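You operate a simulated robot arm through the tools that you are given. There is no shell and no other tool. Be economical: measure what you need, move in short steps, check, and stop when the job is done.

Carry out the task below with a simulated robot arm. There is one attempt and no reset: what you move stays moved.

JOB
Put the orange bag in box 26, close it and save line 26 on the key pad.

The check looks at the end state, three seconds after you hand in, the way a careful person would. Anything else that was tipped, shoved, dropped, spilled or broken makes it a failure.

ROBOT AND FRAMES
A 7-joint arm with a two-finger parallel gripper, fixed in place. Base frame: the origin is at the foot of the arm, x ahead of it, y to its left, z up; the work surface is at about z = 0. Readings come in cm, degrees, newtons and seconds.
With the tool pointing down near the work surface it reaches from about 22 to 58 cm from the base axis. Its first joint turns from -66.0 to 66.0 degrees. Payload 2.5 kg.
Tool frame: the origin (TCP) lies between the finger pads and is the grasp point; the fingertips stand 2.3 cm ahead of it; z points along the fingers, y is the line along which they close. The gripper opens to 9.4 cm. The fingers are 3.8 cm wide and 1 cm thick; the gripper's body (5.4 by 9.6 cm) begins 3.9 cm behind the TCP.
Orientation is that of the tool frame in the base frame, as a unit quaternion [w, x, y, z]. With the fingers straight down and closing along the base's y, the tool's x points along the base's -x, its y along +y and its z along -z.

CONTROLS
- The arm moves only by the tool move_arm. Its argument "moves" is a list of rows, each an object of numbers (a shift or turn left out is 0, a gripper value left out holds the last): "dx", "dy", "dz": the shift along the tool's x, y, z in units of 200 mm (1.0 is 200 mm); "wx", "wy", "wz": the turn, a rotation vector about the tool's x, y, z in units of 180 degrees (1.0 is 180 degrees); "grip": the gripper command, from -1 (fully open) to 1 (shut), values between in proportion. In form: [{"dx": .., "dy": .., "dz": .., "wx": .., "wy": .., "wz": .., "grip": ..}, ...]. A call has 1 to 12 rows; each row is the pose to reach, as a shift and turn from the pose commanded when the call began, along the tool's axes at that moment. A call with a number of a shift or a turn outside -1 to 1 is refused whole. A row lasts 0.2 s, in which the tool goes at most 5 cm and 8.6 degrees; a call with a longer step from one row to the next is refused whole, and so is a gripper value outside its range. A pose out of reach is approached as far as the arm can. The call stops where the force on the tool passes 90 N (or 10 N more than at its start, if that is more) or the arm is blocked; 0.2 s more then pass. The fingers move at their own pace (about 10.8 cm/s each) and stop on an object; they squeeze with about 41 N. The grip force told is the motor's: it shows also when the fingers shut on nothing. Time passes only in rows, and 0.2 s behind the last, so rows that repeat a pose let the fingers close. It gives the time, the measured TCP pose, the force on the tool (base axes), the opening and the grip force at its end, in the units of the frame above (readings bear some noise), with the torque about the TCP (base axes, N m) and any sound that the robot's microphone picked up.
- Cameras (640 x 400 px; columns grow to the right, rows downward): "scene" is fixed at [9.97, -39.41, 55.66]; the picture's right is [0.94, -0.33, 0.00], its down [-0.15, -0.42, -0.90] and it looks along [0.30, 0.84, -0.45] (base axes); focal length 289 px, centre (320, 200). "wrist" rides on the gripper at [8.6, 1.6, -7.5] in the tool frame; the picture's right is [-0.18, 0.98, 0.00], its down [-0.58, -0.11, -0.81] and it looks along [-0.79, -0.15, 0.59] (tool axes); focal length 243 px, centre (320, 200). There is no depth. A picture from a camera that has moved, and an enlarged one, comes with that camera's place and axes in the base frame and with its lens.
- camera(camera): a new picture of that camera. The clock stands still meanwhile.
- close_up(camera, box): a new picture of the part [left, top, right, bottom] of that camera's present view, enlarged. The clock stands still meanwhile.
- close_job(): hands the job in; it is judged then, once.

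Work in short steps. Places have to be worked out from the pictures, the camera data and where the tool is seen: move nearer, look again, correct. Check each grasp and each placing, and mend what went wrong. You have 120 turns and 76 pictures in all, those below and enlarged ones among them. Open the gripper and draw the arm clear of the work before you hand the job in, unless the task says otherwise; then end with one line.

The tools are called after "Emit:" by a JSON object that holds its "api" and its "payload". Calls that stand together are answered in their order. move_arm: Moves the arm, as the interface text tells. Its arguments: {"type":"object","properties":{"moves":{"type":"array"}},"required":["moves"]} The other tools are called the same way: camera (camera) takes a picture; close_up (camera, box) takes an enlarged picture of a part of a camera's view; close_job () hands the job in.

At the start:

```text
clock: 0.0
tool_pos: [26.19, 33.03, 37.26]
orientation: [0.0, -0.001, 1.0, 0.0]
ft_force: [0.8, 0.4, 0.5]
moment: [-0.03, 0.0, 0.01]
width: 9.4
gripper_force: 0.1
```

scene: 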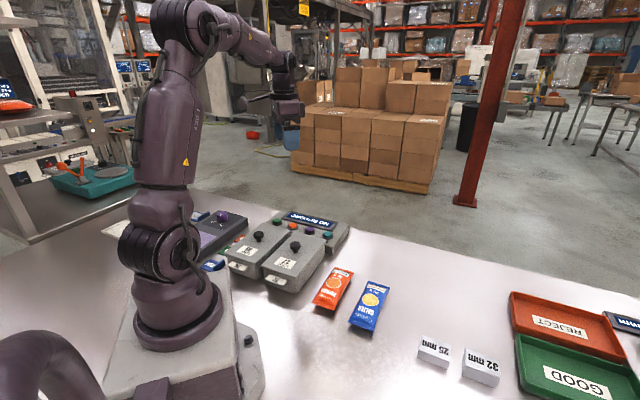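
wrist: 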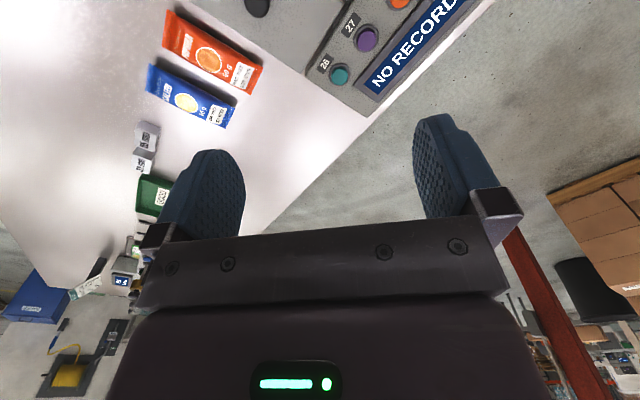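

I start by enlarging the area with the boxes, bag and key pad in the scene view.

Emit:
{"api": "close_up", "payload": {"camera": "scene", "box": [180, 190, 400, 340]}}

Emit:
{"api": "close_up", "payload": {"camera": "wrist", "box": [140, 0, 500, 160]}}

```text
2.67 times, centred on (290, 265) of scene
camera zoom: at [9.97, -39.41, 55.66], right [0.94, -0.33, 0.0], down [-0.15, -0.42, -0.9], along [0.3, 0.84, -0.45], focal length 771 px, centre (400, 27)
```

zoom: 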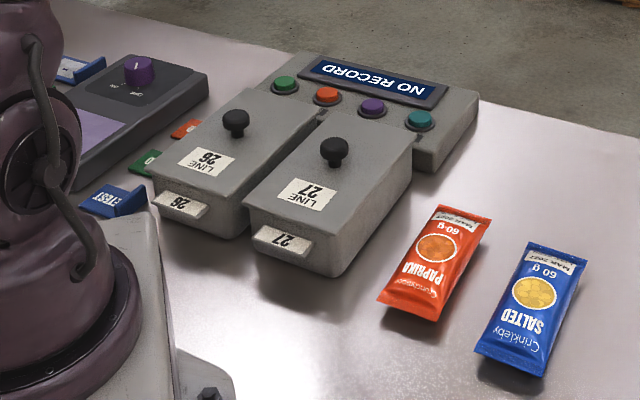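

```text
1.78 times, centred on (320, 80) of wrist
camera zoom: at [17.47, 34.56, 44.81], right [0.18, 0.98, 0.0], down [0.58, -0.11, 0.81], along [0.79, -0.15, -0.59], focal length 431 px, centre (320, 413)
```

zoom: 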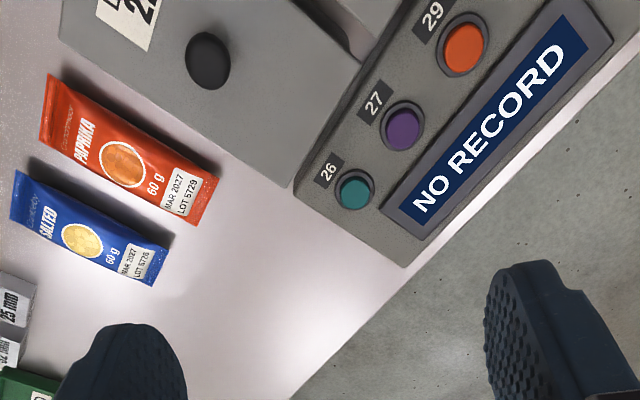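

The lids carry knobs, and the teal button seems to be labelled 26. I turn the tool about 45° to line up with the work and move back for a view of the boxes.

Emit:
{"api": "move_arm", "payload": {"moves": [{"dx": 0.03, "dy": -0.09, "wz": -0.043}, {"dx": 0.06, "dy": -0.18, "wz": -0.086}, {"dx": 0.1, "dy": -0.27, "wz": -0.13}, {"dx": 0.13, "dy": -0.36, "wz": -0.173}, {"dx": 0.16, "dy": -0.45, "wz": -0.216}, {"dx": 0.2, "dy": -0.55, "wz": -0.26}, {"dx": 0.2, "dy": -0.55, "wz": -0.26}]}}

Emit:
{"api": "camera", "payload": {"camera": "wrist"}}

```text
clock: 1.6
tool_pos: [22.26, 21.93, 37.36]
orientation: [0.0, -0.397, 0.918, -0.001]
ft_force: [-0.7, 0.1, 0.3]
moment: [0.0, -0.01, -0.01]
width: 9.37
gripper_force: 0.0
```

```text
71 pictures are left
camera wrist: at [15.06, 16.6, 44.86], right [-0.59, 0.81, 0.0], down [0.48, 0.35, 0.81], along [0.65, 0.48, -0.59], focal length 243 px, centre (320, 200)
```

wrist: 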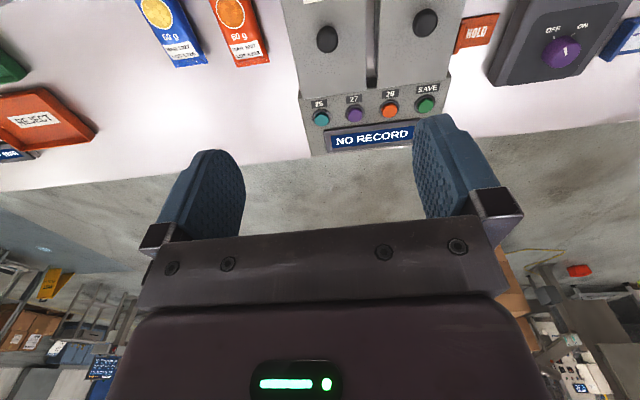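

The key pad is in view with a SAVE key at one end; I enlarge it to read the labels.

Emit:
{"api": "close_up", "payload": {"camera": "wrist", "box": [280, 0, 480, 160]}}

Emit:
{"api": "close_up", "payload": {"camera": "wrist", "box": [440, 0, 640, 120]}}

Emit:
{"api": "close_up", "payload": {"camera": "scene", "box": [180, 200, 360, 300]}}

```text
2.50 times, centred on (380, 80) of wrist
camera zoom: at [15.06, 16.6, 44.86], right [-0.59, 0.81, 0.0], down [0.48, 0.35, 0.81], along [0.65, 0.48, -0.59], focal length 606 px, centre (170, 500)
```

zoom: 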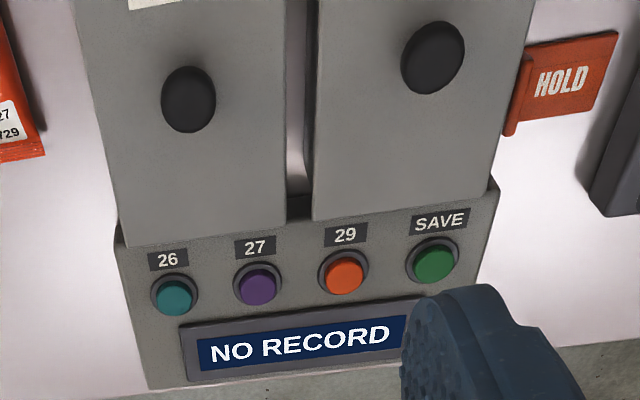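

```text
3.20 times, centred on (540, 60) of wrist
camera zoom: at [15.06, 16.6, 44.86], right [-0.59, 0.81, 0.0], down [0.48, 0.35, 0.81], along [0.65, 0.48, -0.59], focal length 776 px, centre (-384, 648)
```

zoom: 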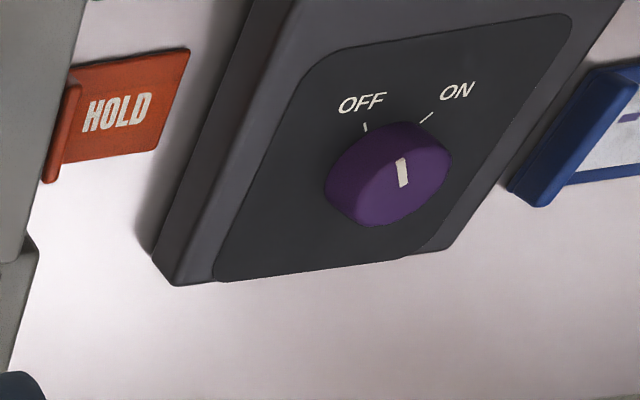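

```text
3.56 times, centred on (270, 250) of scene
camera zoom: at [9.97, -39.41, 55.66], right [0.94, -0.33, 0.0], down [-0.15, -0.42, -0.9], along [0.3, 0.84, -0.45], focal length 1028 px, centre (498, 22)
```

zoom: 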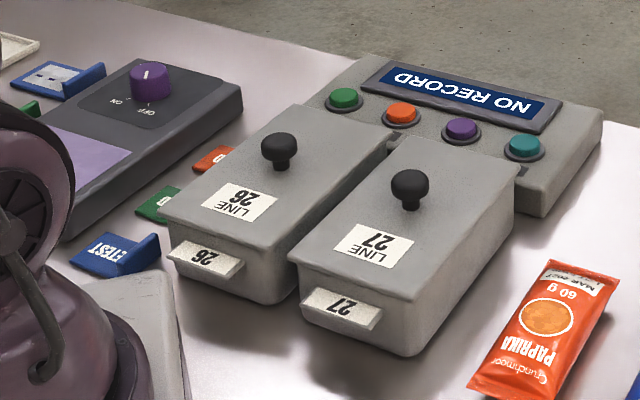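

The keys are 26 (teal) and SAVE (green). I need to know how the lid is held, so I enlarge the boxes more.

Emit:
{"api": "close_up", "payload": {"camera": "scene", "box": [220, 225, 300, 275]}}

Emit:
{"api": "close_up", "payload": {"camera": "scene", "box": [255, 230, 345, 295]}}

```text
8.00 times, centred on (260, 250) of scene
camera zoom: at [9.97, -39.41, 55.66], right [0.94, -0.33, 0.0], down [-0.15, -0.42, -0.9], along [0.3, 0.84, -0.45], focal length 2312 px, centre (800, -200)
```

zoom: 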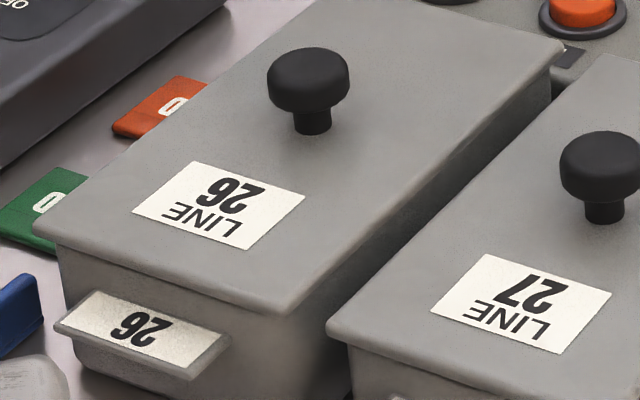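

```text
6.15 times, centred on (300, 262) of scene
camera zoom: at [9.97, -39.41, 55.66], right [0.94, -0.33, 0.0], down [-0.15, -0.42, -0.9], along [0.3, 0.84, -0.45], focal length 1779 px, centre (443, -185)
```

zoom: 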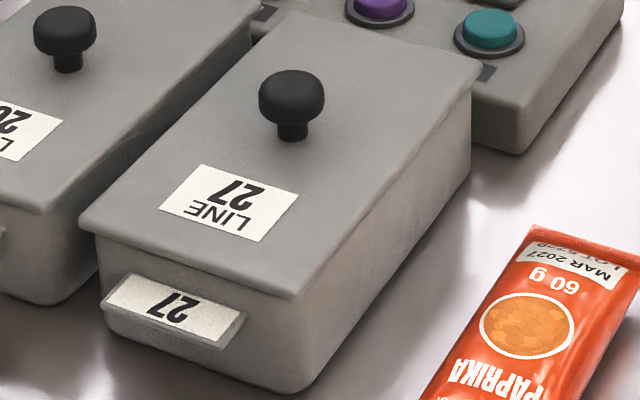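

The lids look like lift-off lids with a central knob. Triangulation puts the box 26 knob at about (16.9, 35.2), with the lid top at z≈4.9 and the cap top at ≈7.8. I move above it.

Emit:
{"api": "move_arm", "payload": {"moves": [{"dx": -0.05, "dy": 0.11, "dz": 0.16}, {"dx": -0.1, "dy": 0.22, "dz": 0.32}, {"dx": -0.15, "dy": 0.33, "dz": 0.48}, {"dx": -0.2, "dy": 0.44, "dz": 0.64}, {"dx": -0.25, "dy": 0.55, "dz": 0.8}, {"dx": -0.3, "dy": 0.65, "dz": 0.97}, {"dx": -0.3, "dy": 0.65, "dz": 0.97}]}}

Emit:
{"api": "camera", "payload": {"camera": "wrist"}}

Emit:
{"api": "camera", "payload": {"camera": "scene"}}

```text
clock: 3.2
tool_pos: [16.95, 35.16, 18.02]
orientation: [0.0, -0.397, 0.918, -0.001]
ft_force: [-1.3, 0.7, 0.2]
moment: [0.01, 0.03, 0.02]
width: 9.37
gripper_force: 0.0
```

```text
65 pictures are left
camera wrist: at [9.81, 29.96, 25.48], right [-0.59, 0.81, 0.0], down [0.48, 0.35, 0.81], along [0.65, 0.48, -0.59], focal length 243 px, centre (320, 200)
```

wrist: 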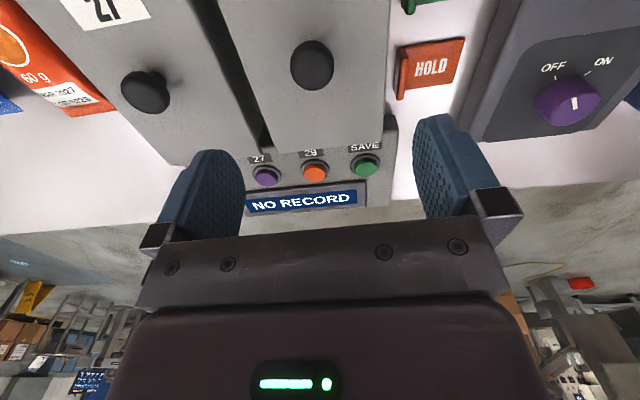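

```text
64 pictures are left
```

scene: 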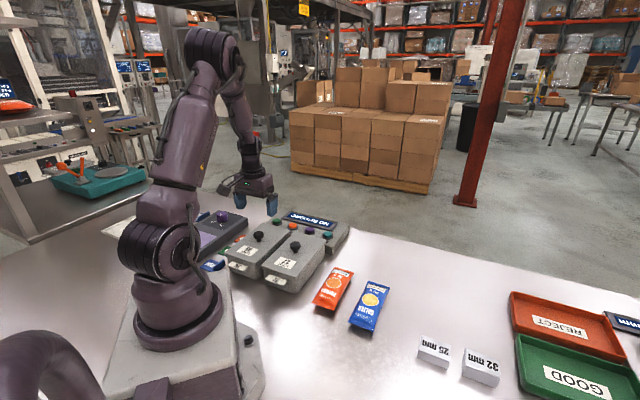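

The knob reads (16.95, 34.6) from here, so I nudge slightly and lower until the fingers straddle it with the tips just above the lid.

Emit:
{"api": "move_arm", "payload": {"moves": [{"dx": 0.013, "dy": -0.012, "dz": 0.15}, {"dx": 0.013, "dy": -0.012, "dz": 0.3}, {"dx": 0.013, "dy": -0.012, "dz": 0.42}, {"dx": 0.013, "dy": -0.012, "dz": 0.47}, {"dx": 0.013, "dy": -0.012, "dz": 0.51}, {"dx": 0.013, "dy": -0.012, "dz": 0.51}]}}

Emit:
{"api": "camera", "payload": {"camera": "wrist"}}

Emit:
{"api": "close_up", "payload": {"camera": "scene", "box": [210, 190, 310, 290]}}

```text
clock: 4.4
tool_pos: [17.01, 35.01, 8.83]
orientation: [0.001, -0.397, 0.918, -0.002]
ft_force: [-1.5, -5.3, 14.7]
moment: [0.35, 0.54, 0.18]
width: 9.36
gripper_force: 0.0
stopped in row 5: the force on the tool passed its limit at 115 N (the readings are from after the stop); the commanded pose is now the measured one
```

```text
63 pictures are left
camera wrist: at [9.68, 29.73, 16.26], right [-0.59, 0.81, 0.0], down [0.48, 0.35, 0.81], along [0.65, 0.47, -0.59], focal length 243 px, centre (320, 200)
```

wrist: 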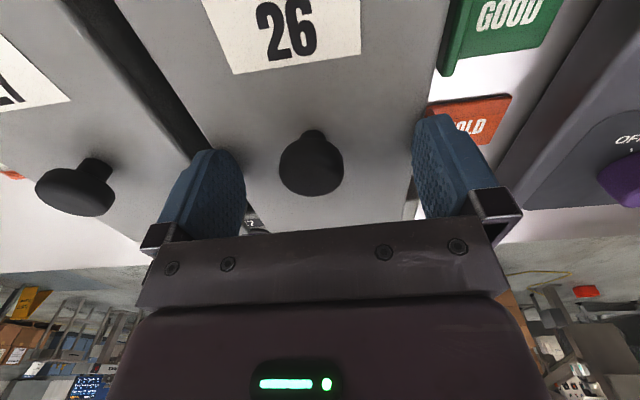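

```text
4.00 times, centred on (260, 240) of scene
camera zoom: at [9.97, -39.41, 55.65], right [0.94, -0.33, 0.0], down [-0.15, -0.42, -0.9], along [0.3, 0.84, -0.45], focal length 1156 px, centre (560, 40)
```

zoom: 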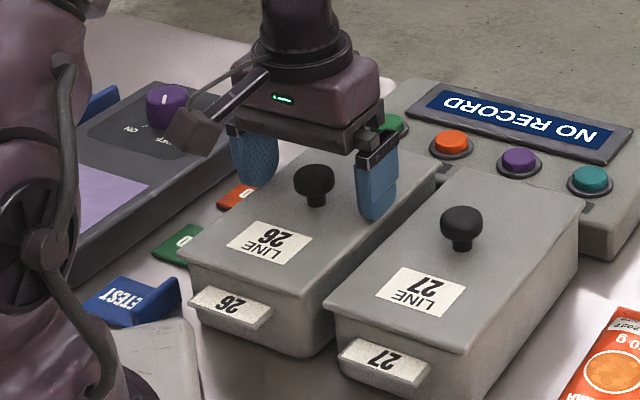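

Contact came at TCP z=8.8, so the lid top is ≈6.4. The wrist views now put the knob at (16.3, 34.1, 8.6). I back up slightly, centre on it and close.

Emit:
{"api": "move_arm", "payload": {"moves": [{"dz": -0.025}, {"dz": -0.025, "dx": 0.055, "dy": -0.004}, {"dz": -0.02, "dx": 0.055, "dy": -0.004}, {"dz": -0.02, "dx": 0.055, "dy": -0.004, "grip": 1}, {"dz": -0.02, "dx": 0.055, "dy": -0.004, "grip": 1}, {"dz": -0.02, "dx": 0.055, "dy": -0.004, "grip": 1}, {"dz": -0.02, "dx": 0.055, "dy": -0.004, "grip": 1}]}}

Emit:
{"api": "camera", "payload": {"camera": "wrist"}}

```text
clock: 6.0
tool_pos: [16.2, 34.12, 9.14]
orientation: [0.0, -0.397, 0.918, -0.002]
ft_force: [0.0, -0.9, 0.5]
moment: [0.01, 0.0, -0.01]
width: 2.88
gripper_force: 41.1
heard: snap
```

```text
61 pictures are left
camera wrist: at [8.97, 28.92, 16.57], right [-0.59, 0.81, 0.0], down [0.48, 0.35, 0.81], along [0.65, 0.47, -0.59], focal length 243 px, centre (320, 200)
```

wrist: 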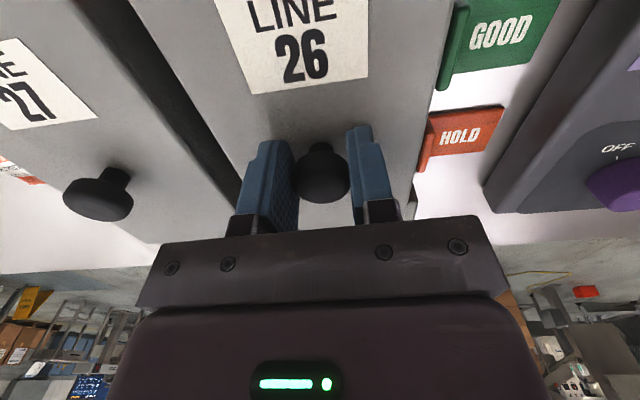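

The knob is gripped at a width of 2.9. A snap was heard, so I lift 1 cm slowly and watch the force.

Emit:
{"api": "move_arm", "payload": {"moves": [{"dz": -0.01, "grip": 1}, {"dz": -0.02, "grip": 1}, {"dz": -0.03, "grip": 1}, {"dz": -0.05, "grip": 1}, {"dz": -0.05, "grip": 1}]}}

Emit:
{"api": "close_up", "payload": {"camera": "scene", "box": [210, 190, 310, 290]}}

```text
clock: 7.2
tool_pos: [16.27, 34.1, 10.2]
orientation: [0.0, -0.397, 0.918, -0.003]
ft_force: [0.2, 0.3, -0.6]
moment: [0.02, 0.01, 0.02]
width: 2.86
gripper_force: 41.0
```

```text
4.00 times, centred on (260, 240) of scene
camera zoom: at [9.97, -39.41, 55.66], right [0.94, -0.33, 0.0], down [-0.15, -0.42, -0.9], along [0.3, 0.84, -0.45], focal length 1156 px, centre (560, 40)
```

zoom: 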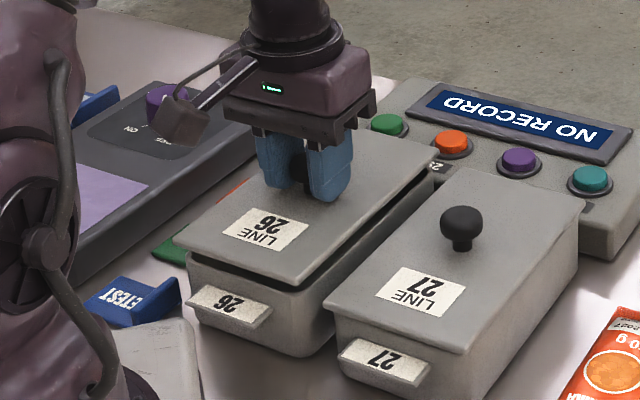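

The lid came free cleanly. I raise it high, then carry it to the free table area around (28, -12).

Emit:
{"api": "move_arm", "payload": {"moves": [{"dz": -0.15, "grip": 1}, {"dz": -0.3, "grip": 1}, {"dz": -0.45, "grip": 1}, {"dz": -0.6, "grip": 1}, {"dz": -0.75, "dx": 0.1, "dy": -0.15, "grip": 1}, {"dz": -0.85, "dx": 0.2, "dy": -0.3, "grip": 1}, {"dz": -0.85, "dx": 0.3, "dy": -0.45, "grip": 1}, {"dz": -0.85, "dx": 0.4, "dy": -0.6, "grip": 1}, {"dz": -0.85, "dx": 0.5, "dy": -0.75, "grip": 1}, {"dz": -0.85, "dx": 0.58, "dy": -0.9, "grip": 1}]}}

Emit:
{"api": "camera", "payload": {"camera": "scene"}}

```text
clock: 9.4
tool_pos: [21.37, 13.38, 27.17]
orientation: [0.0, -0.397, 0.918, -0.002]
ft_force: [0.5, 0.1, -0.3]
moment: [0.01, 0.05, 0.0]
width: 2.86
gripper_force: 41.0
```

```text
59 pictures are left
```

scene: 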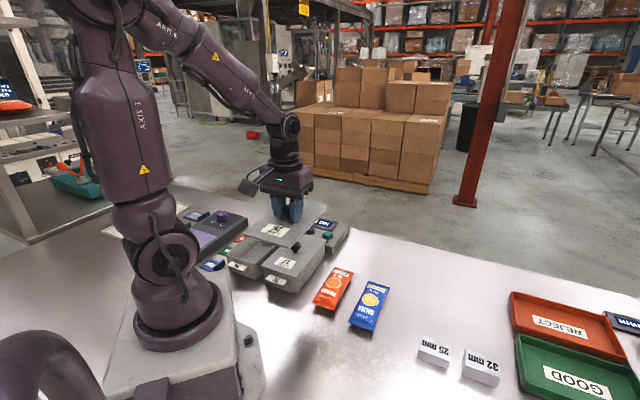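

The lid is held well. I continue the carry toward the free area.

Emit:
{"api": "move_arm", "payload": {"moves": [{"dx": 0.1, "dy": -0.16, "grip": 1}, {"dx": 0.2, "dy": -0.32, "grip": 1}, {"dx": 0.3, "dy": -0.48, "grip": 1}, {"dx": 0.4, "dy": -0.64, "grip": 1}, {"dx": 0.5, "dy": -0.8, "grip": 1}, {"dx": 0.61, "dy": -0.95, "grip": 1}, {"dx": 0.61, "dy": -0.95, "grip": 1}]}}

Emit:
{"api": "camera", "payload": {"camera": "scene"}}

Emit:
{"api": "camera", "payload": {"camera": "wrist"}}

```text
clock: 11.0
tool_pos: [26.74, -8.62, 27.41]
orientation: [0.0, -0.397, 0.918, -0.002]
ft_force: [-0.6, -0.4, -0.1]
moment: [-0.01, 0.04, 0.05]
width: 2.88
gripper_force: 40.4
```

```text
58 pictures are left
```

scene: 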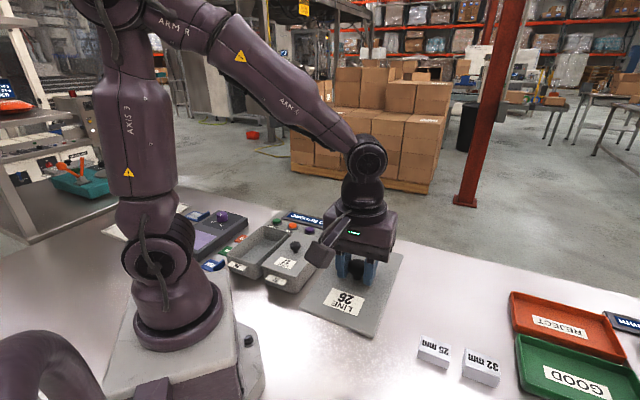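

```text
57 pictures are left
camera wrist: at [19.53, -13.81, 34.83], right [-0.59, 0.81, 0.0], down [0.48, 0.35, 0.81], along [0.65, 0.47, -0.59], focal length 243 px, centre (320, 200)
```

wrist: 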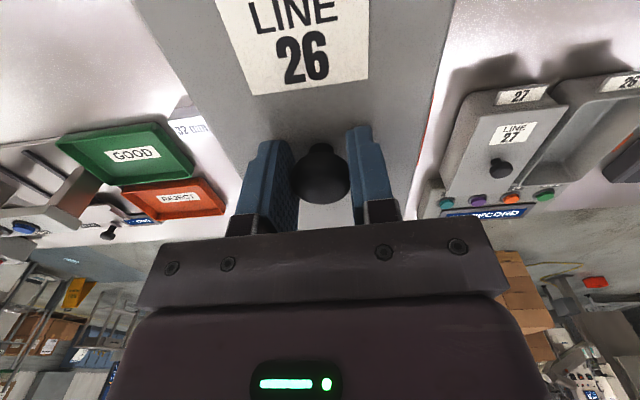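

Box 26 is open. I turn the lid so it fits a fully visible free patch around (28.5, -5.5), with its long side along (0.94, -0.33).

Emit:
{"api": "move_arm", "payload": {"moves": [{"dx": -0.03, "dy": 0.01, "wz": 0.046, "grip": 1}, {"dx": -0.06, "dy": 0.02, "wz": 0.092, "grip": 1}, {"dx": -0.09, "dy": 0.03, "wz": 0.138, "grip": 1}, {"dx": -0.12, "dy": 0.042, "wz": 0.184, "grip": 1}, {"dx": -0.15, "dy": 0.042, "wz": 0.23, "grip": 1}, {"dx": -0.173, "dy": 0.042, "wz": 0.276, "grip": 1}, {"dx": -0.173, "dy": 0.042, "wz": 0.322, "grip": 1}, {"dx": -0.173, "dy": 0.042, "wz": 0.367, "grip": 1}, {"dx": -0.173, "dy": 0.042, "dz": 0.2, "wz": 0.367, "grip": 1}, {"dx": -0.173, "dy": 0.042, "dz": 0.4, "wz": 0.367, "grip": 1}, {"dx": -0.173, "dy": 0.042, "dz": 0.55, "wz": 0.367, "grip": 1}, {"dx": -0.173, "dy": 0.042, "dz": 0.55, "wz": 0.367, "grip": 1}]}}

Emit:
{"api": "camera", "payload": {"camera": "scene"}}

```text
clock: 13.6
tool_pos: [28.78, -5.44, 16.24]
orientation: [0.001, 0.168, 0.986, -0.001]
ft_force: [0.2, 0.3, -0.4]
moment: [-0.01, 0.01, 0.0]
width: 2.86
gripper_force: 40.4
```

```text
56 pictures are left
```

scene: 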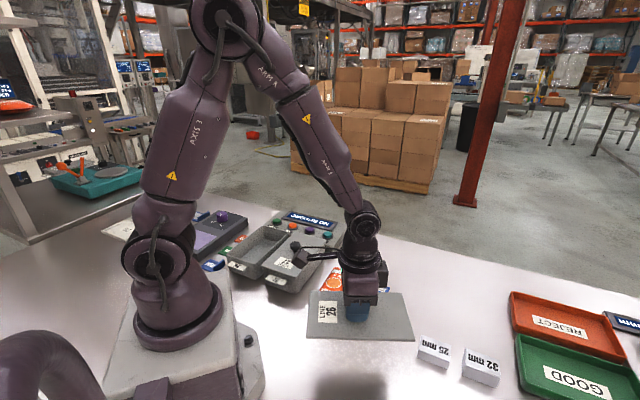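

The lid lies level over the free patch, so I descend.

Emit:
{"api": "move_arm", "payload": {"moves": [{"dz": 0.15, "grip": 1}, {"dz": 0.3, "grip": 1}, {"dz": 0.45, "grip": 1}, {"dz": 0.52, "grip": 1}, {"dz": 0.54, "grip": 1}]}}

Emit:
{"api": "close_up", "payload": {"camera": "scene", "box": [280, 260, 440, 380]}}

```text
clock: 14.8
tool_pos: [28.58, -5.4, 5.44]
orientation: [0.002, 0.167, 0.986, 0.0]
ft_force: [-0.3, -0.1, 0.2]
moment: [0.03, 0.03, -0.01]
width: 2.86
gripper_force: 41.1
```

```text
3.33 times, centred on (360, 320) of scene
camera zoom: at [9.97, -39.41, 55.66], right [0.94, -0.33, 0.0], down [-0.15, -0.42, -0.9], along [0.3, 0.84, -0.45], focal length 963 px, centre (187, -200)
```

zoom: 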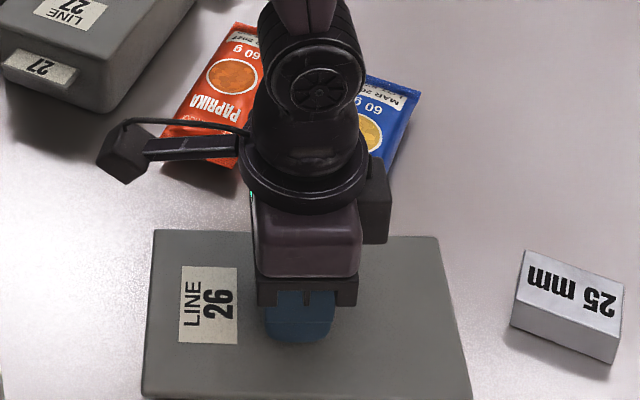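

The lid is just above the table and clear of the bags. I lower in small steps until contact.

Emit:
{"api": "move_arm", "payload": {"moves": [{"dz": 0.015, "grip": 1}, {"dz": 0.03, "grip": 1}, {"dz": 0.045, "grip": 1}, {"dz": 0.055, "grip": 1}]}}

```text
clock: 15.8
tool_pos: [28.68, -5.59, 4.44]
orientation: [0.001, 0.168, 0.986, -0.002]
ft_force: [-0.5, -0.1, -0.7]
moment: [0.01, 0.02, -0.04]
width: 2.85
gripper_force: 41.0
```

No contact yet, so I go on down in small steps.

Emit:
{"api": "move_arm", "payload": {"moves": [{"dz": 0.01, "grip": 1}, {"dz": 0.02, "grip": 1}, {"dz": 0.03, "grip": 1}, {"dz": 0.03, "grip": 1}]}}

```text
clock: 16.8
tool_pos: [28.69, -5.51, 3.79]
orientation: [0.001, 0.168, 0.986, -0.002]
ft_force: [0.1, -0.7, 2.3]
moment: [0.22, 0.17, 0.05]
width: 2.85
gripper_force: 40.7
```

Contact begins at TCP z≈3.8. I settle a touch lower, release, rise straight up and check.

Emit:
{"api": "move_arm", "payload": {"moves": [{"dz": 0.005, "grip": 1}, {"dz": 0.005, "grip": -1}, {"dz": 0.005, "grip": -1}, {"dz": 0.0, "grip": -1}, {"dz": -0.1, "grip": -1}, {"dz": -0.3, "grip": -1}, {"dz": -0.5, "grip": -1}, {"dz": -0.75, "grip": -1}, {"dz": -1.0, "grip": -1}]}}

Emit:
{"api": "camera", "payload": {"camera": "scene"}}

Emit:
{"api": "camera", "payload": {"camera": "wrist"}}

```text
clock: 18.8
tool_pos: [28.56, -5.34, 23.88]
orientation: [0.001, 0.168, 0.986, -0.002]
ft_force: [0.0, -0.2, 0.0]
moment: [0.01, -0.01, 0.02]
width: 9.39
gripper_force: 0.0
```

```text
54 pictures are left
```

scene: 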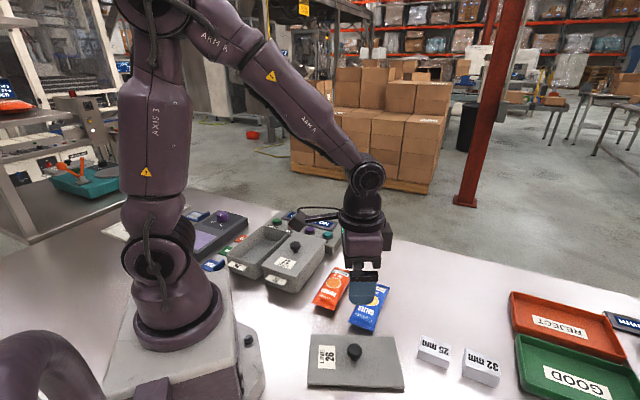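

```text
53 pictures are left
camera wrist: at [20.89, -1.01, 31.23], right [0.5, 0.87, 0.0], down [0.51, -0.29, 0.81], along [0.7, -0.4, -0.59], focal length 243 px, centre (320, 200)
```

wrist: 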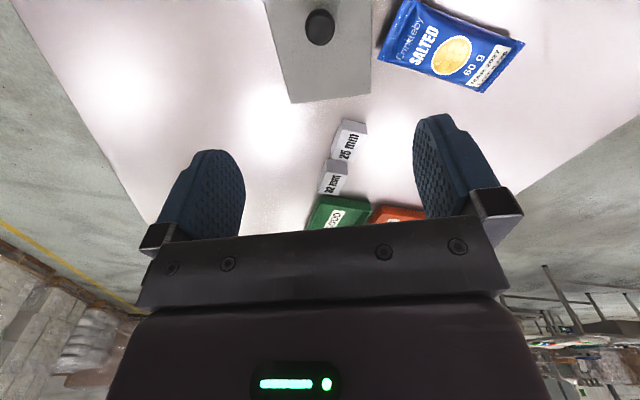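

The lid lies flat on the table. Now I turn back to align with the bag and hover near it for a good look.

Emit:
{"api": "move_arm", "payload": {"moves": [{"dx": 0.03, "dy": 0.08, "wz": -0.046}, {"dx": 0.06, "dy": 0.16, "wz": -0.092}, {"dx": 0.09, "dy": 0.24, "wz": -0.138}, {"dx": 0.12, "dy": 0.33, "wz": -0.184}, {"dx": 0.15, "dy": 0.41, "wz": -0.23}, {"dx": 0.18, "dy": 0.49, "wz": -0.276}, {"dx": 0.21, "dy": 0.58, "wz": -0.322, "dz": 0.1}, {"dx": 0.23, "dy": 0.656, "wz": -0.367, "dz": 0.19}, {"dx": 0.23, "dy": 0.656, "wz": -0.367, "dz": 0.19}]}}

Emit:
{"api": "camera", "payload": {"camera": "wrist"}}

```text
clock: 20.8
tool_pos: [28.54, 8.45, 19.91]
orientation: [0.001, -0.398, 0.918, -0.002]
ft_force: [-0.1, -0.5, 0.2]
moment: [0.02, 0.0, -0.01]
width: 9.41
gripper_force: 0.0
```

```text
52 pictures are left
camera wrist: at [21.4, 3.36, 27.3], right [-0.59, 0.81, 0.0], down [0.47, 0.35, 0.81], along [0.65, 0.48, -0.59], focal length 243 px, centre (320, 200)
```

wrist: 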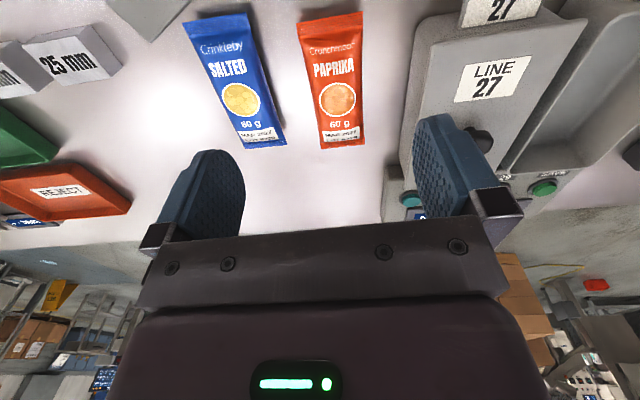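

The bag measures about 6 × 15.6 cm, centred at (33.1, 14.45) and aligned with the tool. I narrow the fingers to about 8 cm, go over it and look.

Emit:
{"api": "move_arm", "payload": {"moves": [{"dx": -0.15, "dy": 0.015, "grip": -0.7}, {"dx": -0.3, "dy": 0.03, "dz": 0.1, "grip": -0.7}, {"dx": -0.375, "dy": 0.039, "dz": 0.3, "grip": -0.7}, {"dx": -0.375, "dy": 0.039, "dz": 0.5, "grip": -0.7}, {"dx": -0.375, "dy": 0.039, "dz": 0.6, "grip": -0.7}, {"dx": -0.375, "dy": 0.039, "dz": 0.6, "grip": -0.7}]}}

Emit:
{"api": "camera", "payload": {"camera": "wrist"}}

Emit:
{"api": "close_up", "payload": {"camera": "scene", "box": [280, 200, 420, 340]}}

```text
clock: 22.2
tool_pos: [33.05, 14.49, 8.06]
orientation: [0.001, -0.398, 0.917, -0.002]
ft_force: [0.2, -0.4, 0.4]
moment: [0.02, -0.03, 0.02]
width: 8.0
gripper_force: 0.0
```

```text
51 pictures are left
camera wrist: at [25.98, 9.21, 15.49], right [-0.59, 0.81, 0.0], down [0.48, 0.35, 0.81], along [0.65, 0.47, -0.59], focal length 243 px, centre (320, 200)
```

wrist: 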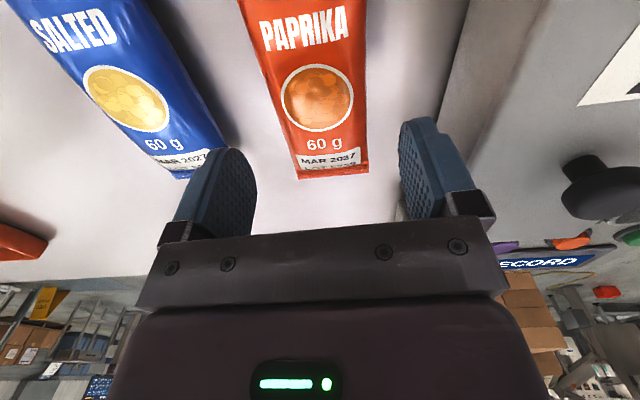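

```text
2.86 times, centred on (350, 270) of scene
camera zoom: at [9.97, -39.41, 55.66], right [0.94, -0.33, 0.0], down [-0.15, -0.42, -0.9], along [0.3, 0.84, -0.45], focal length 826 px, centre (234, 0)
```

zoom: 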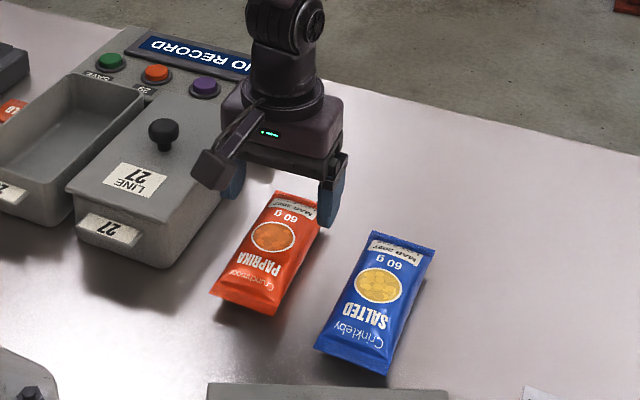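

The fingers straddle the bag centrally. I lower to z≈2.7 and close.

Emit:
{"api": "move_arm", "payload": {"moves": [{"dz": 0.1, "grip": -0.7}, {"dz": 0.2, "grip": -0.7}, {"dz": 0.25, "grip": -0.7}, {"dz": 0.265, "grip": -0.7}, {"dz": 0.265, "grip": 1}, {"dz": 0.265, "grip": 1}, {"dz": 0.265, "grip": 1}]}}

Emit:
{"api": "camera", "payload": {"camera": "wrist"}}

```text
clock: 23.8
tool_pos: [33.2, 14.29, 2.56]
orientation: [0.0, -0.397, 0.918, -0.002]
ft_force: [-0.7, -0.2, 0.0]
moment: [-0.01, -0.01, -0.01]
width: 5.87
gripper_force: 40.8
```

```text
49 pictures are left
camera wrist: at [25.99, 9.11, 10.1], right [-0.59, 0.81, 0.0], down [0.48, 0.35, 0.81], along [0.65, 0.47, -0.59], focal length 243 px, centre (320, 200)
```

wrist: 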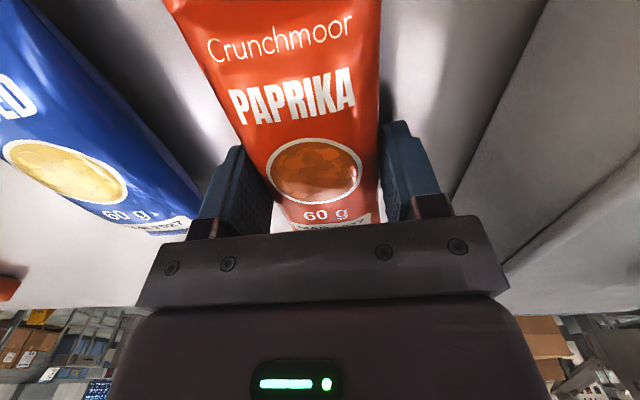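

The bag is gripped at 5.9 cm. I lift it straight up and check it, and look into box 26.

Emit:
{"api": "move_arm", "payload": {"moves": [{"dz": -0.05, "grip": 1}, {"dz": -0.15, "grip": 1}, {"dz": -0.3, "grip": 1}, {"dz": -0.5, "grip": 1}, {"dz": -0.7, "grip": 1}, {"dz": -0.85, "grip": 1}, {"dz": -0.85, "grip": 1}]}}

Emit:
{"api": "close_up", "payload": {"camera": "scene", "box": [210, 200, 310, 290]}}

Emit:
{"api": "camera", "payload": {"camera": "wrist"}}

```text
clock: 25.4
tool_pos: [33.16, 14.35, 19.75]
orientation: [0.0, -0.397, 0.918, -0.002]
ft_force: [0.0, -0.2, -1.0]
moment: [-0.02, 0.0, 0.03]
width: 5.87
gripper_force: 41.0
```

```text
4.44 times, centred on (260, 245) of scene
camera zoom: at [9.97, -39.41, 55.66], right [0.94, -0.33, 0.0], down [-0.15, -0.42, -0.9], along [0.3, 0.84, -0.45], focal length 1285 px, centre (587, 0)
```

zoom: 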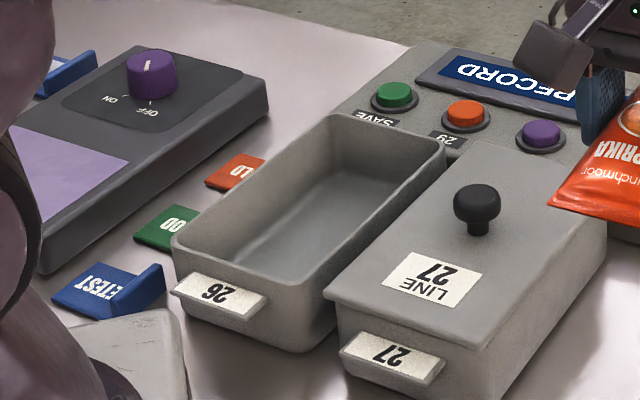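

```text
47 pictures are left
camera wrist: at [25.95, 9.02, 27.15], right [-0.59, 0.81, 0.0], down [0.48, 0.35, 0.81], along [0.65, 0.47, -0.59], focal length 243 px, centre (320, 200)
```

wrist: 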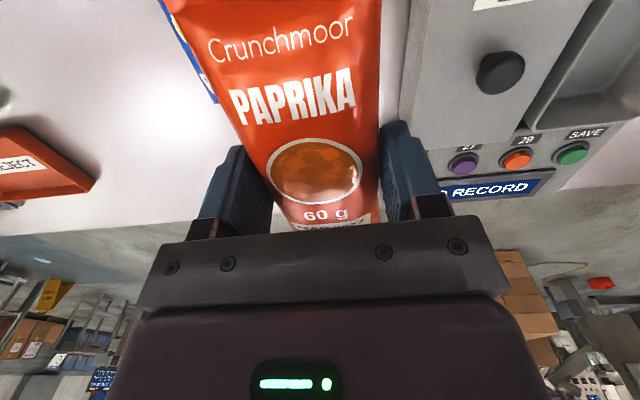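

The bag hangs well. I move to a spot beside box 26, where the wrist camera can measure the open box before placing.

Emit:
{"api": "move_arm", "payload": {"moves": [{"dx": 0.025, "dy": 0.13, "dz": -0.05, "grip": 1}, {"dx": 0.05, "dy": 0.26, "dz": -0.1, "grip": 1}, {"dx": 0.08, "dy": 0.4, "dz": -0.15, "grip": 1}, {"dx": 0.11, "dy": 0.53, "dz": -0.2, "grip": 1}, {"dx": 0.135, "dy": 0.66, "dz": -0.2, "grip": 1}, {"dx": 0.158, "dy": 0.795, "dz": -0.2, "grip": 1}, {"dx": 0.158, "dy": 0.795, "dz": -0.2, "grip": 1}]}}

Emit:
{"api": "camera", "payload": {"camera": "wrist"}}

Emit:
{"api": "close_up", "payload": {"camera": "scene", "box": [200, 150, 340, 290]}}

```text
clock: 27.0
tool_pos: [19.4, 22.94, 23.67]
orientation: [0.0, -0.397, 0.918, -0.001]
ft_force: [0.0, 0.1, -0.3]
moment: [-0.02, 0.05, 0.0]
width: 5.89
gripper_force: 41.6
```

```text
46 pictures are left
camera wrist: at [12.22, 17.73, 31.12], right [-0.59, 0.81, 0.0], down [0.48, 0.35, 0.81], along [0.65, 0.47, -0.59], focal length 243 px, centre (320, 200)
```

wrist: 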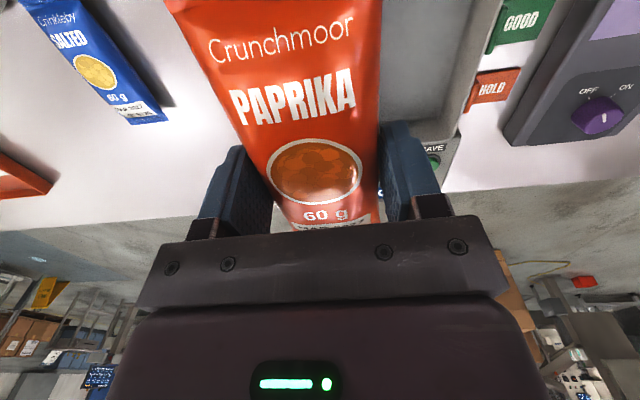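

```text
2.86 times, centred on (270, 220) of scene
camera zoom: at [9.97, -39.41, 55.66], right [0.94, -0.33, 0.0], down [-0.15, -0.42, -0.9], along [0.3, 0.84, -0.45], focal length 826 px, centre (463, 143)
```

zoom: 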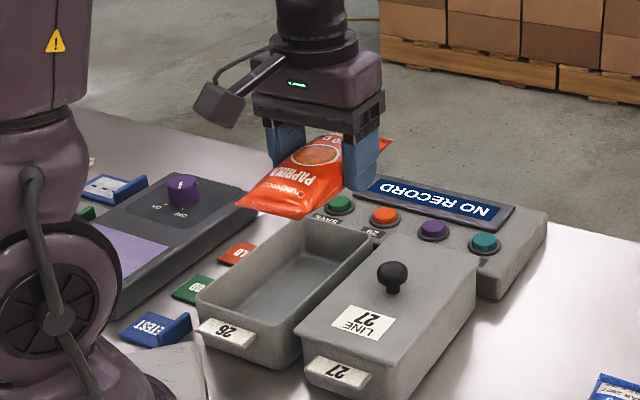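

I enlarge the visible far-left corner of box 26 to check its position.

Emit:
{"api": "close_up", "payload": {"camera": "wrist", "box": [370, 0, 530, 190]}}

```text
2.11 times, centred on (450, 95) of wrist
camera zoom: at [12.22, 17.73, 31.12], right [-0.59, 0.81, 0.0], down [0.48, 0.35, 0.81], along [0.65, 0.47, -0.59], focal length 511 px, centre (46, 421)
```

zoom: 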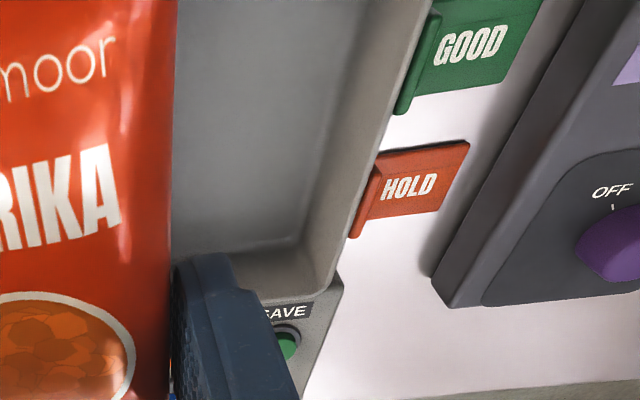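

The corner agrees with a box centre of about (16.2, 34.1), and the inside length of at least 16.2 cm takes the bag. I move above it and lower to z=12.

Emit:
{"api": "move_arm", "payload": {"moves": [{"dx": -0.07, "dy": 0.12, "grip": 1}, {"dx": -0.15, "dy": 0.25, "grip": 1}, {"dx": -0.22, "dy": 0.37, "grip": 1}, {"dx": -0.294, "dy": 0.499, "grip": 1}, {"dx": -0.294, "dy": 0.499, "dz": 0.2, "grip": 1}, {"dx": -0.294, "dy": 0.499, "dz": 0.4, "grip": 1}, {"dx": -0.294, "dy": 0.499, "dz": 0.57, "grip": 1}, {"dx": -0.294, "dy": 0.499, "dz": 0.57, "grip": 1}]}}

Emit:
{"api": "camera", "payload": {"camera": "wrist"}}

Emit:
{"api": "close_up", "payload": {"camera": "scene", "box": [210, 180, 310, 280]}}

```text
clock: 28.8
tool_pos: [16.18, 33.86, 11.98]
orientation: [-0.001, -0.397, 0.918, -0.003]
ft_force: [0.7, -0.8, -1.3]
moment: [-0.01, -0.02, -0.02]
width: 5.88
gripper_force: 41.0
```

```text
43 pictures are left
camera wrist: at [8.97, 28.69, 19.46], right [-0.59, 0.81, 0.0], down [0.48, 0.35, 0.81], along [0.65, 0.47, -0.59], focal length 243 px, centre (320, 200)
```

wrist: 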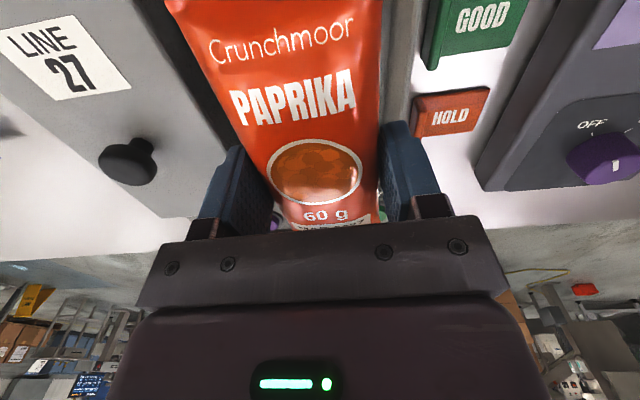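

```text
4.00 times, centred on (260, 230) of scene
camera zoom: at [9.97, -39.41, 55.66], right [0.94, -0.33, 0.0], down [-0.15, -0.42, -0.9], along [0.3, 0.84, -0.45], focal length 1156 px, centre (560, 80)
```

zoom: 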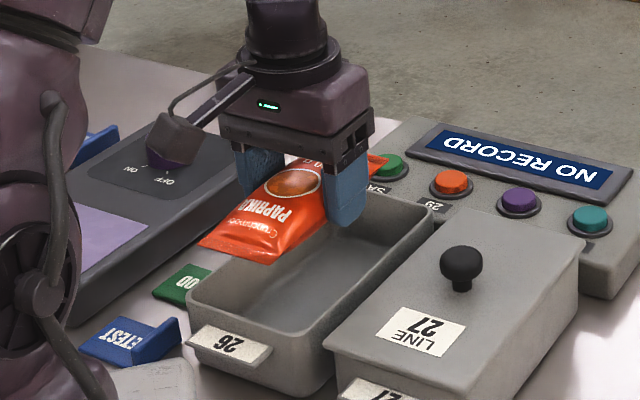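

The bag is aligned over the opening. I lower partway and check the clearance at the ends.

Emit:
{"api": "move_arm", "payload": {"moves": [{"dz": 0.08, "dx": -0.008, "dy": 0.0, "grip": 1}, {"dz": 0.16, "dx": -0.008, "grip": 1}, {"dz": 0.19, "dx": -0.008, "grip": 1}, {"dz": 0.19, "dx": -0.008, "grip": 1}]}}

Emit:
{"api": "close_up", "payload": {"camera": "scene", "box": [215, 200, 305, 280]}}

Emit:
{"api": "close_up", "payload": {"camera": "wrist", "box": [140, 0, 460, 240]}}

```text
clock: 29.8
tool_pos: [16.28, 34.14, 8.31]
orientation: [0.0, -0.398, 0.917, -0.002]
ft_force: [0.4, -0.3, -1.4]
moment: [-0.01, 0.01, 0.02]
width: 5.89
gripper_force: 40.8
```

```text
5.00 times, centred on (260, 240) of scene
camera zoom: at [9.97, -39.41, 55.66], right [0.94, -0.33, 0.0], down [-0.15, -0.42, -0.9], along [0.3, 0.84, -0.45], focal length 1445 px, centre (620, 0)
```

zoom: 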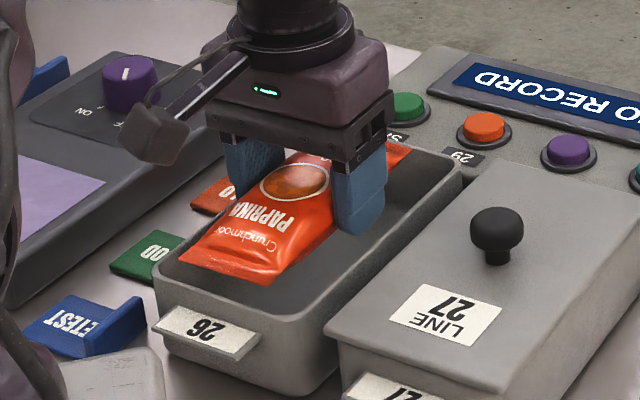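

```text
1.67 times, centred on (300, 120) of wrist
camera zoom: at [9.13, 28.95, 15.68], right [-0.59, 0.81, 0.0], down [0.48, 0.35, 0.81], along [0.65, 0.47, -0.59], focal length 404 px, centre (353, 333)
```

zoom: 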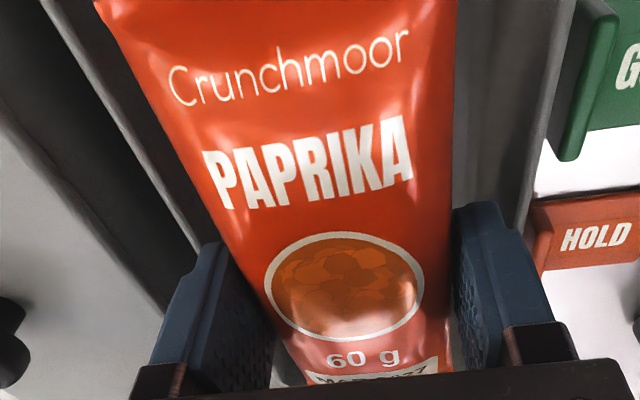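

The clearance looks good on all sides. I continue down slowly toward the floor.

Emit:
{"api": "move_arm", "payload": {"moves": [{"dz": 0.04, "grip": 1}, {"dz": 0.08, "grip": 1}, {"dz": 0.12, "grip": 1}, {"dz": 0.15, "grip": 1}, {"dz": 0.18, "grip": 1}, {"dz": 0.2, "grip": 1}, {"dz": 0.2, "grip": 1}]}}

Emit:
{"api": "close_up", "payload": {"camera": "scene", "box": [215, 200, 305, 280]}}

```text
clock: 31.4
tool_pos: [16.27, 34.2, 4.34]
orientation: [0.0, -0.397, 0.918, -0.003]
ft_force: [1.0, 1.8, -0.7]
moment: [0.03, -0.01, -0.04]
width: 5.89
gripper_force: 41.0
```

```text
5.00 times, centred on (260, 240) of scene
camera zoom: at [9.97, -39.41, 55.66], right [0.94, -0.33, 0.0], down [-0.15, -0.42, -0.9], along [0.3, 0.84, -0.45], focal length 1445 px, centre (620, 0)
```

zoom: 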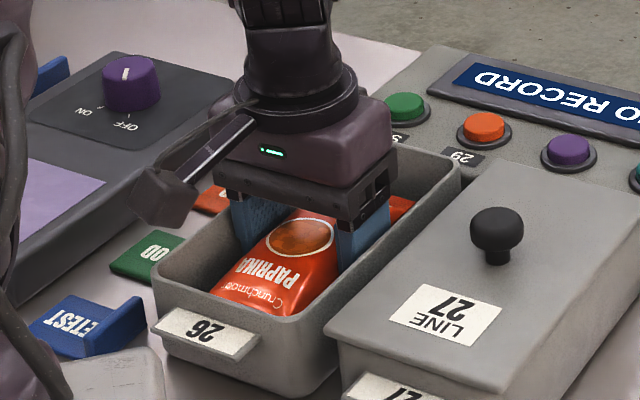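

The bag is inside. I lower the last centimetre gently.

Emit:
{"api": "move_arm", "payload": {"moves": [{"dz": 0.015, "grip": 1}, {"dz": 0.03, "grip": 1}, {"dz": 0.045, "grip": 1}, {"dz": 0.045, "grip": 1}]}}

```text
clock: 32.4
tool_pos: [16.39, 34.11, 3.44]
orientation: [0.0, -0.397, 0.918, -0.002]
ft_force: [0.1, -0.4, -1.3]
moment: [0.03, 0.02, 0.02]
width: 5.89
gripper_force: 41.6
```

No contact yet, so I go a little further in finer steps.

Emit:
{"api": "move_arm", "payload": {"moves": [{"dz": 0.008, "grip": 1}, {"dz": 0.016, "grip": 1}, {"dz": 0.016, "grip": 1}]}}

```text
clock: 33.2
tool_pos: [16.33, 34.28, 3.22]
orientation: [0.001, -0.397, 0.918, -0.002]
ft_force: [-1.9, -4.4, 18.6]
moment: [0.05, -0.23, -0.07]
width: 5.9
gripper_force: 40.6
```

The floor is reached (18 N). I open only to about 7 cm, rise straight out and look.

Emit:
{"api": "move_arm", "payload": {"moves": [{"dz": -0.005, "grip": 1}, {"dz": -0.005, "grip": -0.45}, {"dz": -0.005, "grip": -0.45}, {"dz": -0.005, "grip": -0.45}, {"dz": -0.05, "grip": -0.45}, {"dz": -0.15, "grip": -0.45}, {"dz": -0.3, "grip": -0.45}, {"dz": -0.5, "grip": -0.45}, {"dz": -0.7, "grip": -0.45}, {"dz": -0.9, "grip": -0.45}, {"dz": -0.9, "grip": -0.45}]}}

Emit:
{"api": "close_up", "payload": {"camera": "scene", "box": [215, 200, 305, 280]}}

Emit:
{"api": "camera", "payload": {"camera": "wrist"}}

```text
clock: 35.6
tool_pos: [16.38, 34.08, 21.01]
orientation: [0.0, -0.397, 0.918, -0.002]
ft_force: [-0.5, -0.1, 0.3]
moment: [0.0, 0.0, 0.01]
width: 6.83
gripper_force: 0.0
```

```text
5.00 times, centred on (260, 240) of scene
camera zoom: at [9.97, -39.41, 55.66], right [0.94, -0.33, 0.0], down [-0.15, -0.42, -0.9], along [0.3, 0.84, -0.45], focal length 1445 px, centre (620, 0)
```

zoom: 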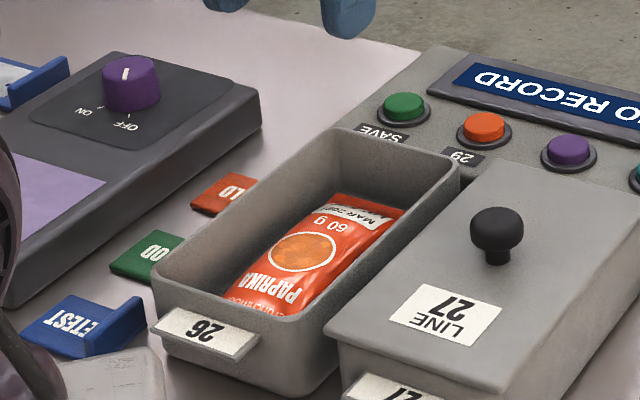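

```text
37 pictures are left
camera wrist: at [9.2, 28.95, 28.62], right [-0.59, 0.81, 0.0], down [0.48, 0.35, 0.81], along [0.65, 0.47, -0.59], focal length 243 px, centre (320, 200)
```

wrist: 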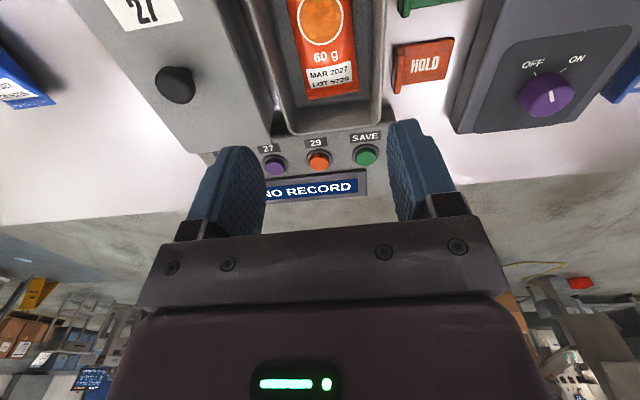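

The bag lies flat in box 26. Now I travel back to the lid, first half.

Emit:
{"api": "move_arm", "payload": {"moves": [{"dx": 0.085, "dy": -0.15, "dz": -0.05, "grip": -1}, {"dx": 0.17, "dy": -0.3, "dz": -0.1, "grip": -1}, {"dx": 0.255, "dy": -0.45, "dz": -0.1, "grip": -1}, {"dx": 0.34, "dy": -0.6, "dz": -0.1, "grip": -1}, {"dx": 0.425, "dy": -0.75, "dz": -0.1, "grip": -1}, {"dx": 0.51, "dy": -0.9, "dz": -0.1, "grip": -1}, {"dx": 0.51, "dy": -0.9, "dz": -0.1, "grip": -1}]}}

```text
clock: 37.2
tool_pos: [22.66, 14.57, 23.13]
orientation: [0.0, -0.397, 0.918, -0.001]
ft_force: [-0.7, 0.0, -0.2]
moment: [0.0, -0.01, 0.03]
width: 9.42
gripper_force: 0.0
```

Second half with the rotation back, then partway down above the lid's knob.

Emit:
{"api": "move_arm", "payload": {"moves": [{"dx": 0.07, "dy": -0.12, "wz": 0.046}, {"dx": 0.14, "dy": -0.24, "wz": 0.092}, {"dx": 0.21, "dy": -0.36, "wz": 0.138}, {"dx": 0.28, "dy": -0.48, "wz": 0.184}, {"dx": 0.35, "dy": -0.6, "wz": 0.23}, {"dx": 0.42, "dy": -0.72, "wz": 0.276}, {"dx": 0.48, "dy": -0.82, "wz": 0.322}, {"dx": 0.525, "dy": -0.907, "wz": 0.367}, {"dx": 0.525, "dy": -0.907, "wz": 0.367, "dz": 0.2}, {"dx": 0.525, "dy": -0.907, "wz": 0.367, "dz": 0.4}, {"dx": 0.525, "dy": -0.907, "wz": 0.367, "dz": 0.6}, {"dx": 0.525, "dy": -0.907, "wz": 0.367, "dz": 0.65}]}}

Emit:
{"api": "camera", "payload": {"camera": "wrist"}}

```text
clock: 39.8
tool_pos: [28.48, -5.77, 10.28]
orientation: [0.002, 0.168, 0.986, -0.001]
ft_force: [0.1, 0.1, -0.1]
moment: [0.01, -0.01, -0.02]
width: 9.4
gripper_force: 0.2
```

```text
36 pictures are left
camera wrist: at [20.63, -1.32, 17.78], right [0.5, 0.87, 0.0], down [0.51, -0.29, 0.81], along [0.7, -0.4, -0.59], focal length 243 px, centre (320, 200)
```

wrist: 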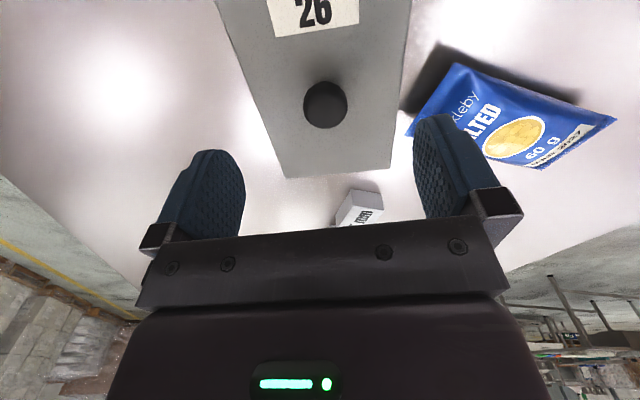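

The knob sits at about (28.8, -5.6). I narrow the fingers to 5 cm so they stay above the lid, descend and grip.

Emit:
{"api": "move_arm", "payload": {"moves": [{"dx": -0.005, "dy": 0.015, "dz": 0.05, "grip": -0.06}, {"dx": -0.005, "dy": 0.015, "dz": 0.1, "grip": -0.06}, {"dx": -0.005, "dy": 0.015, "dz": 0.2, "grip": -0.06}, {"dx": -0.005, "dy": 0.015, "dz": 0.28, "grip": -0.06}, {"dx": -0.005, "dy": 0.015, "dz": 0.32, "grip": -0.06}, {"dx": -0.005, "dy": 0.015, "dz": 0.32, "grip": -0.06}]}}

Emit:
{"api": "camera", "payload": {"camera": "wrist"}}

```text
clock: 41.2
tool_pos: [28.64, -5.35, 3.9]
orientation: [0.001, 0.168, 0.986, -0.001]
ft_force: [0.5, 0.2, 0.4]
moment: [-0.01, -0.02, 0.0]
width: 5.0
gripper_force: 0.1
```

```text
35 pictures are left
camera wrist: at [20.91, -0.99, 11.33], right [0.5, 0.87, 0.0], down [0.51, -0.29, 0.81], along [0.7, -0.4, -0.59], focal length 243 px, centre (320, 200)
```

wrist: 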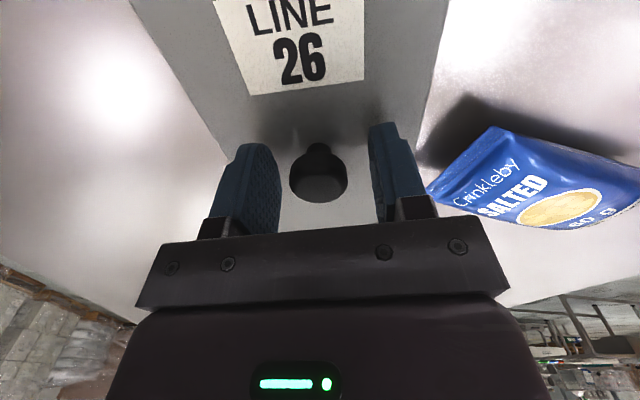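

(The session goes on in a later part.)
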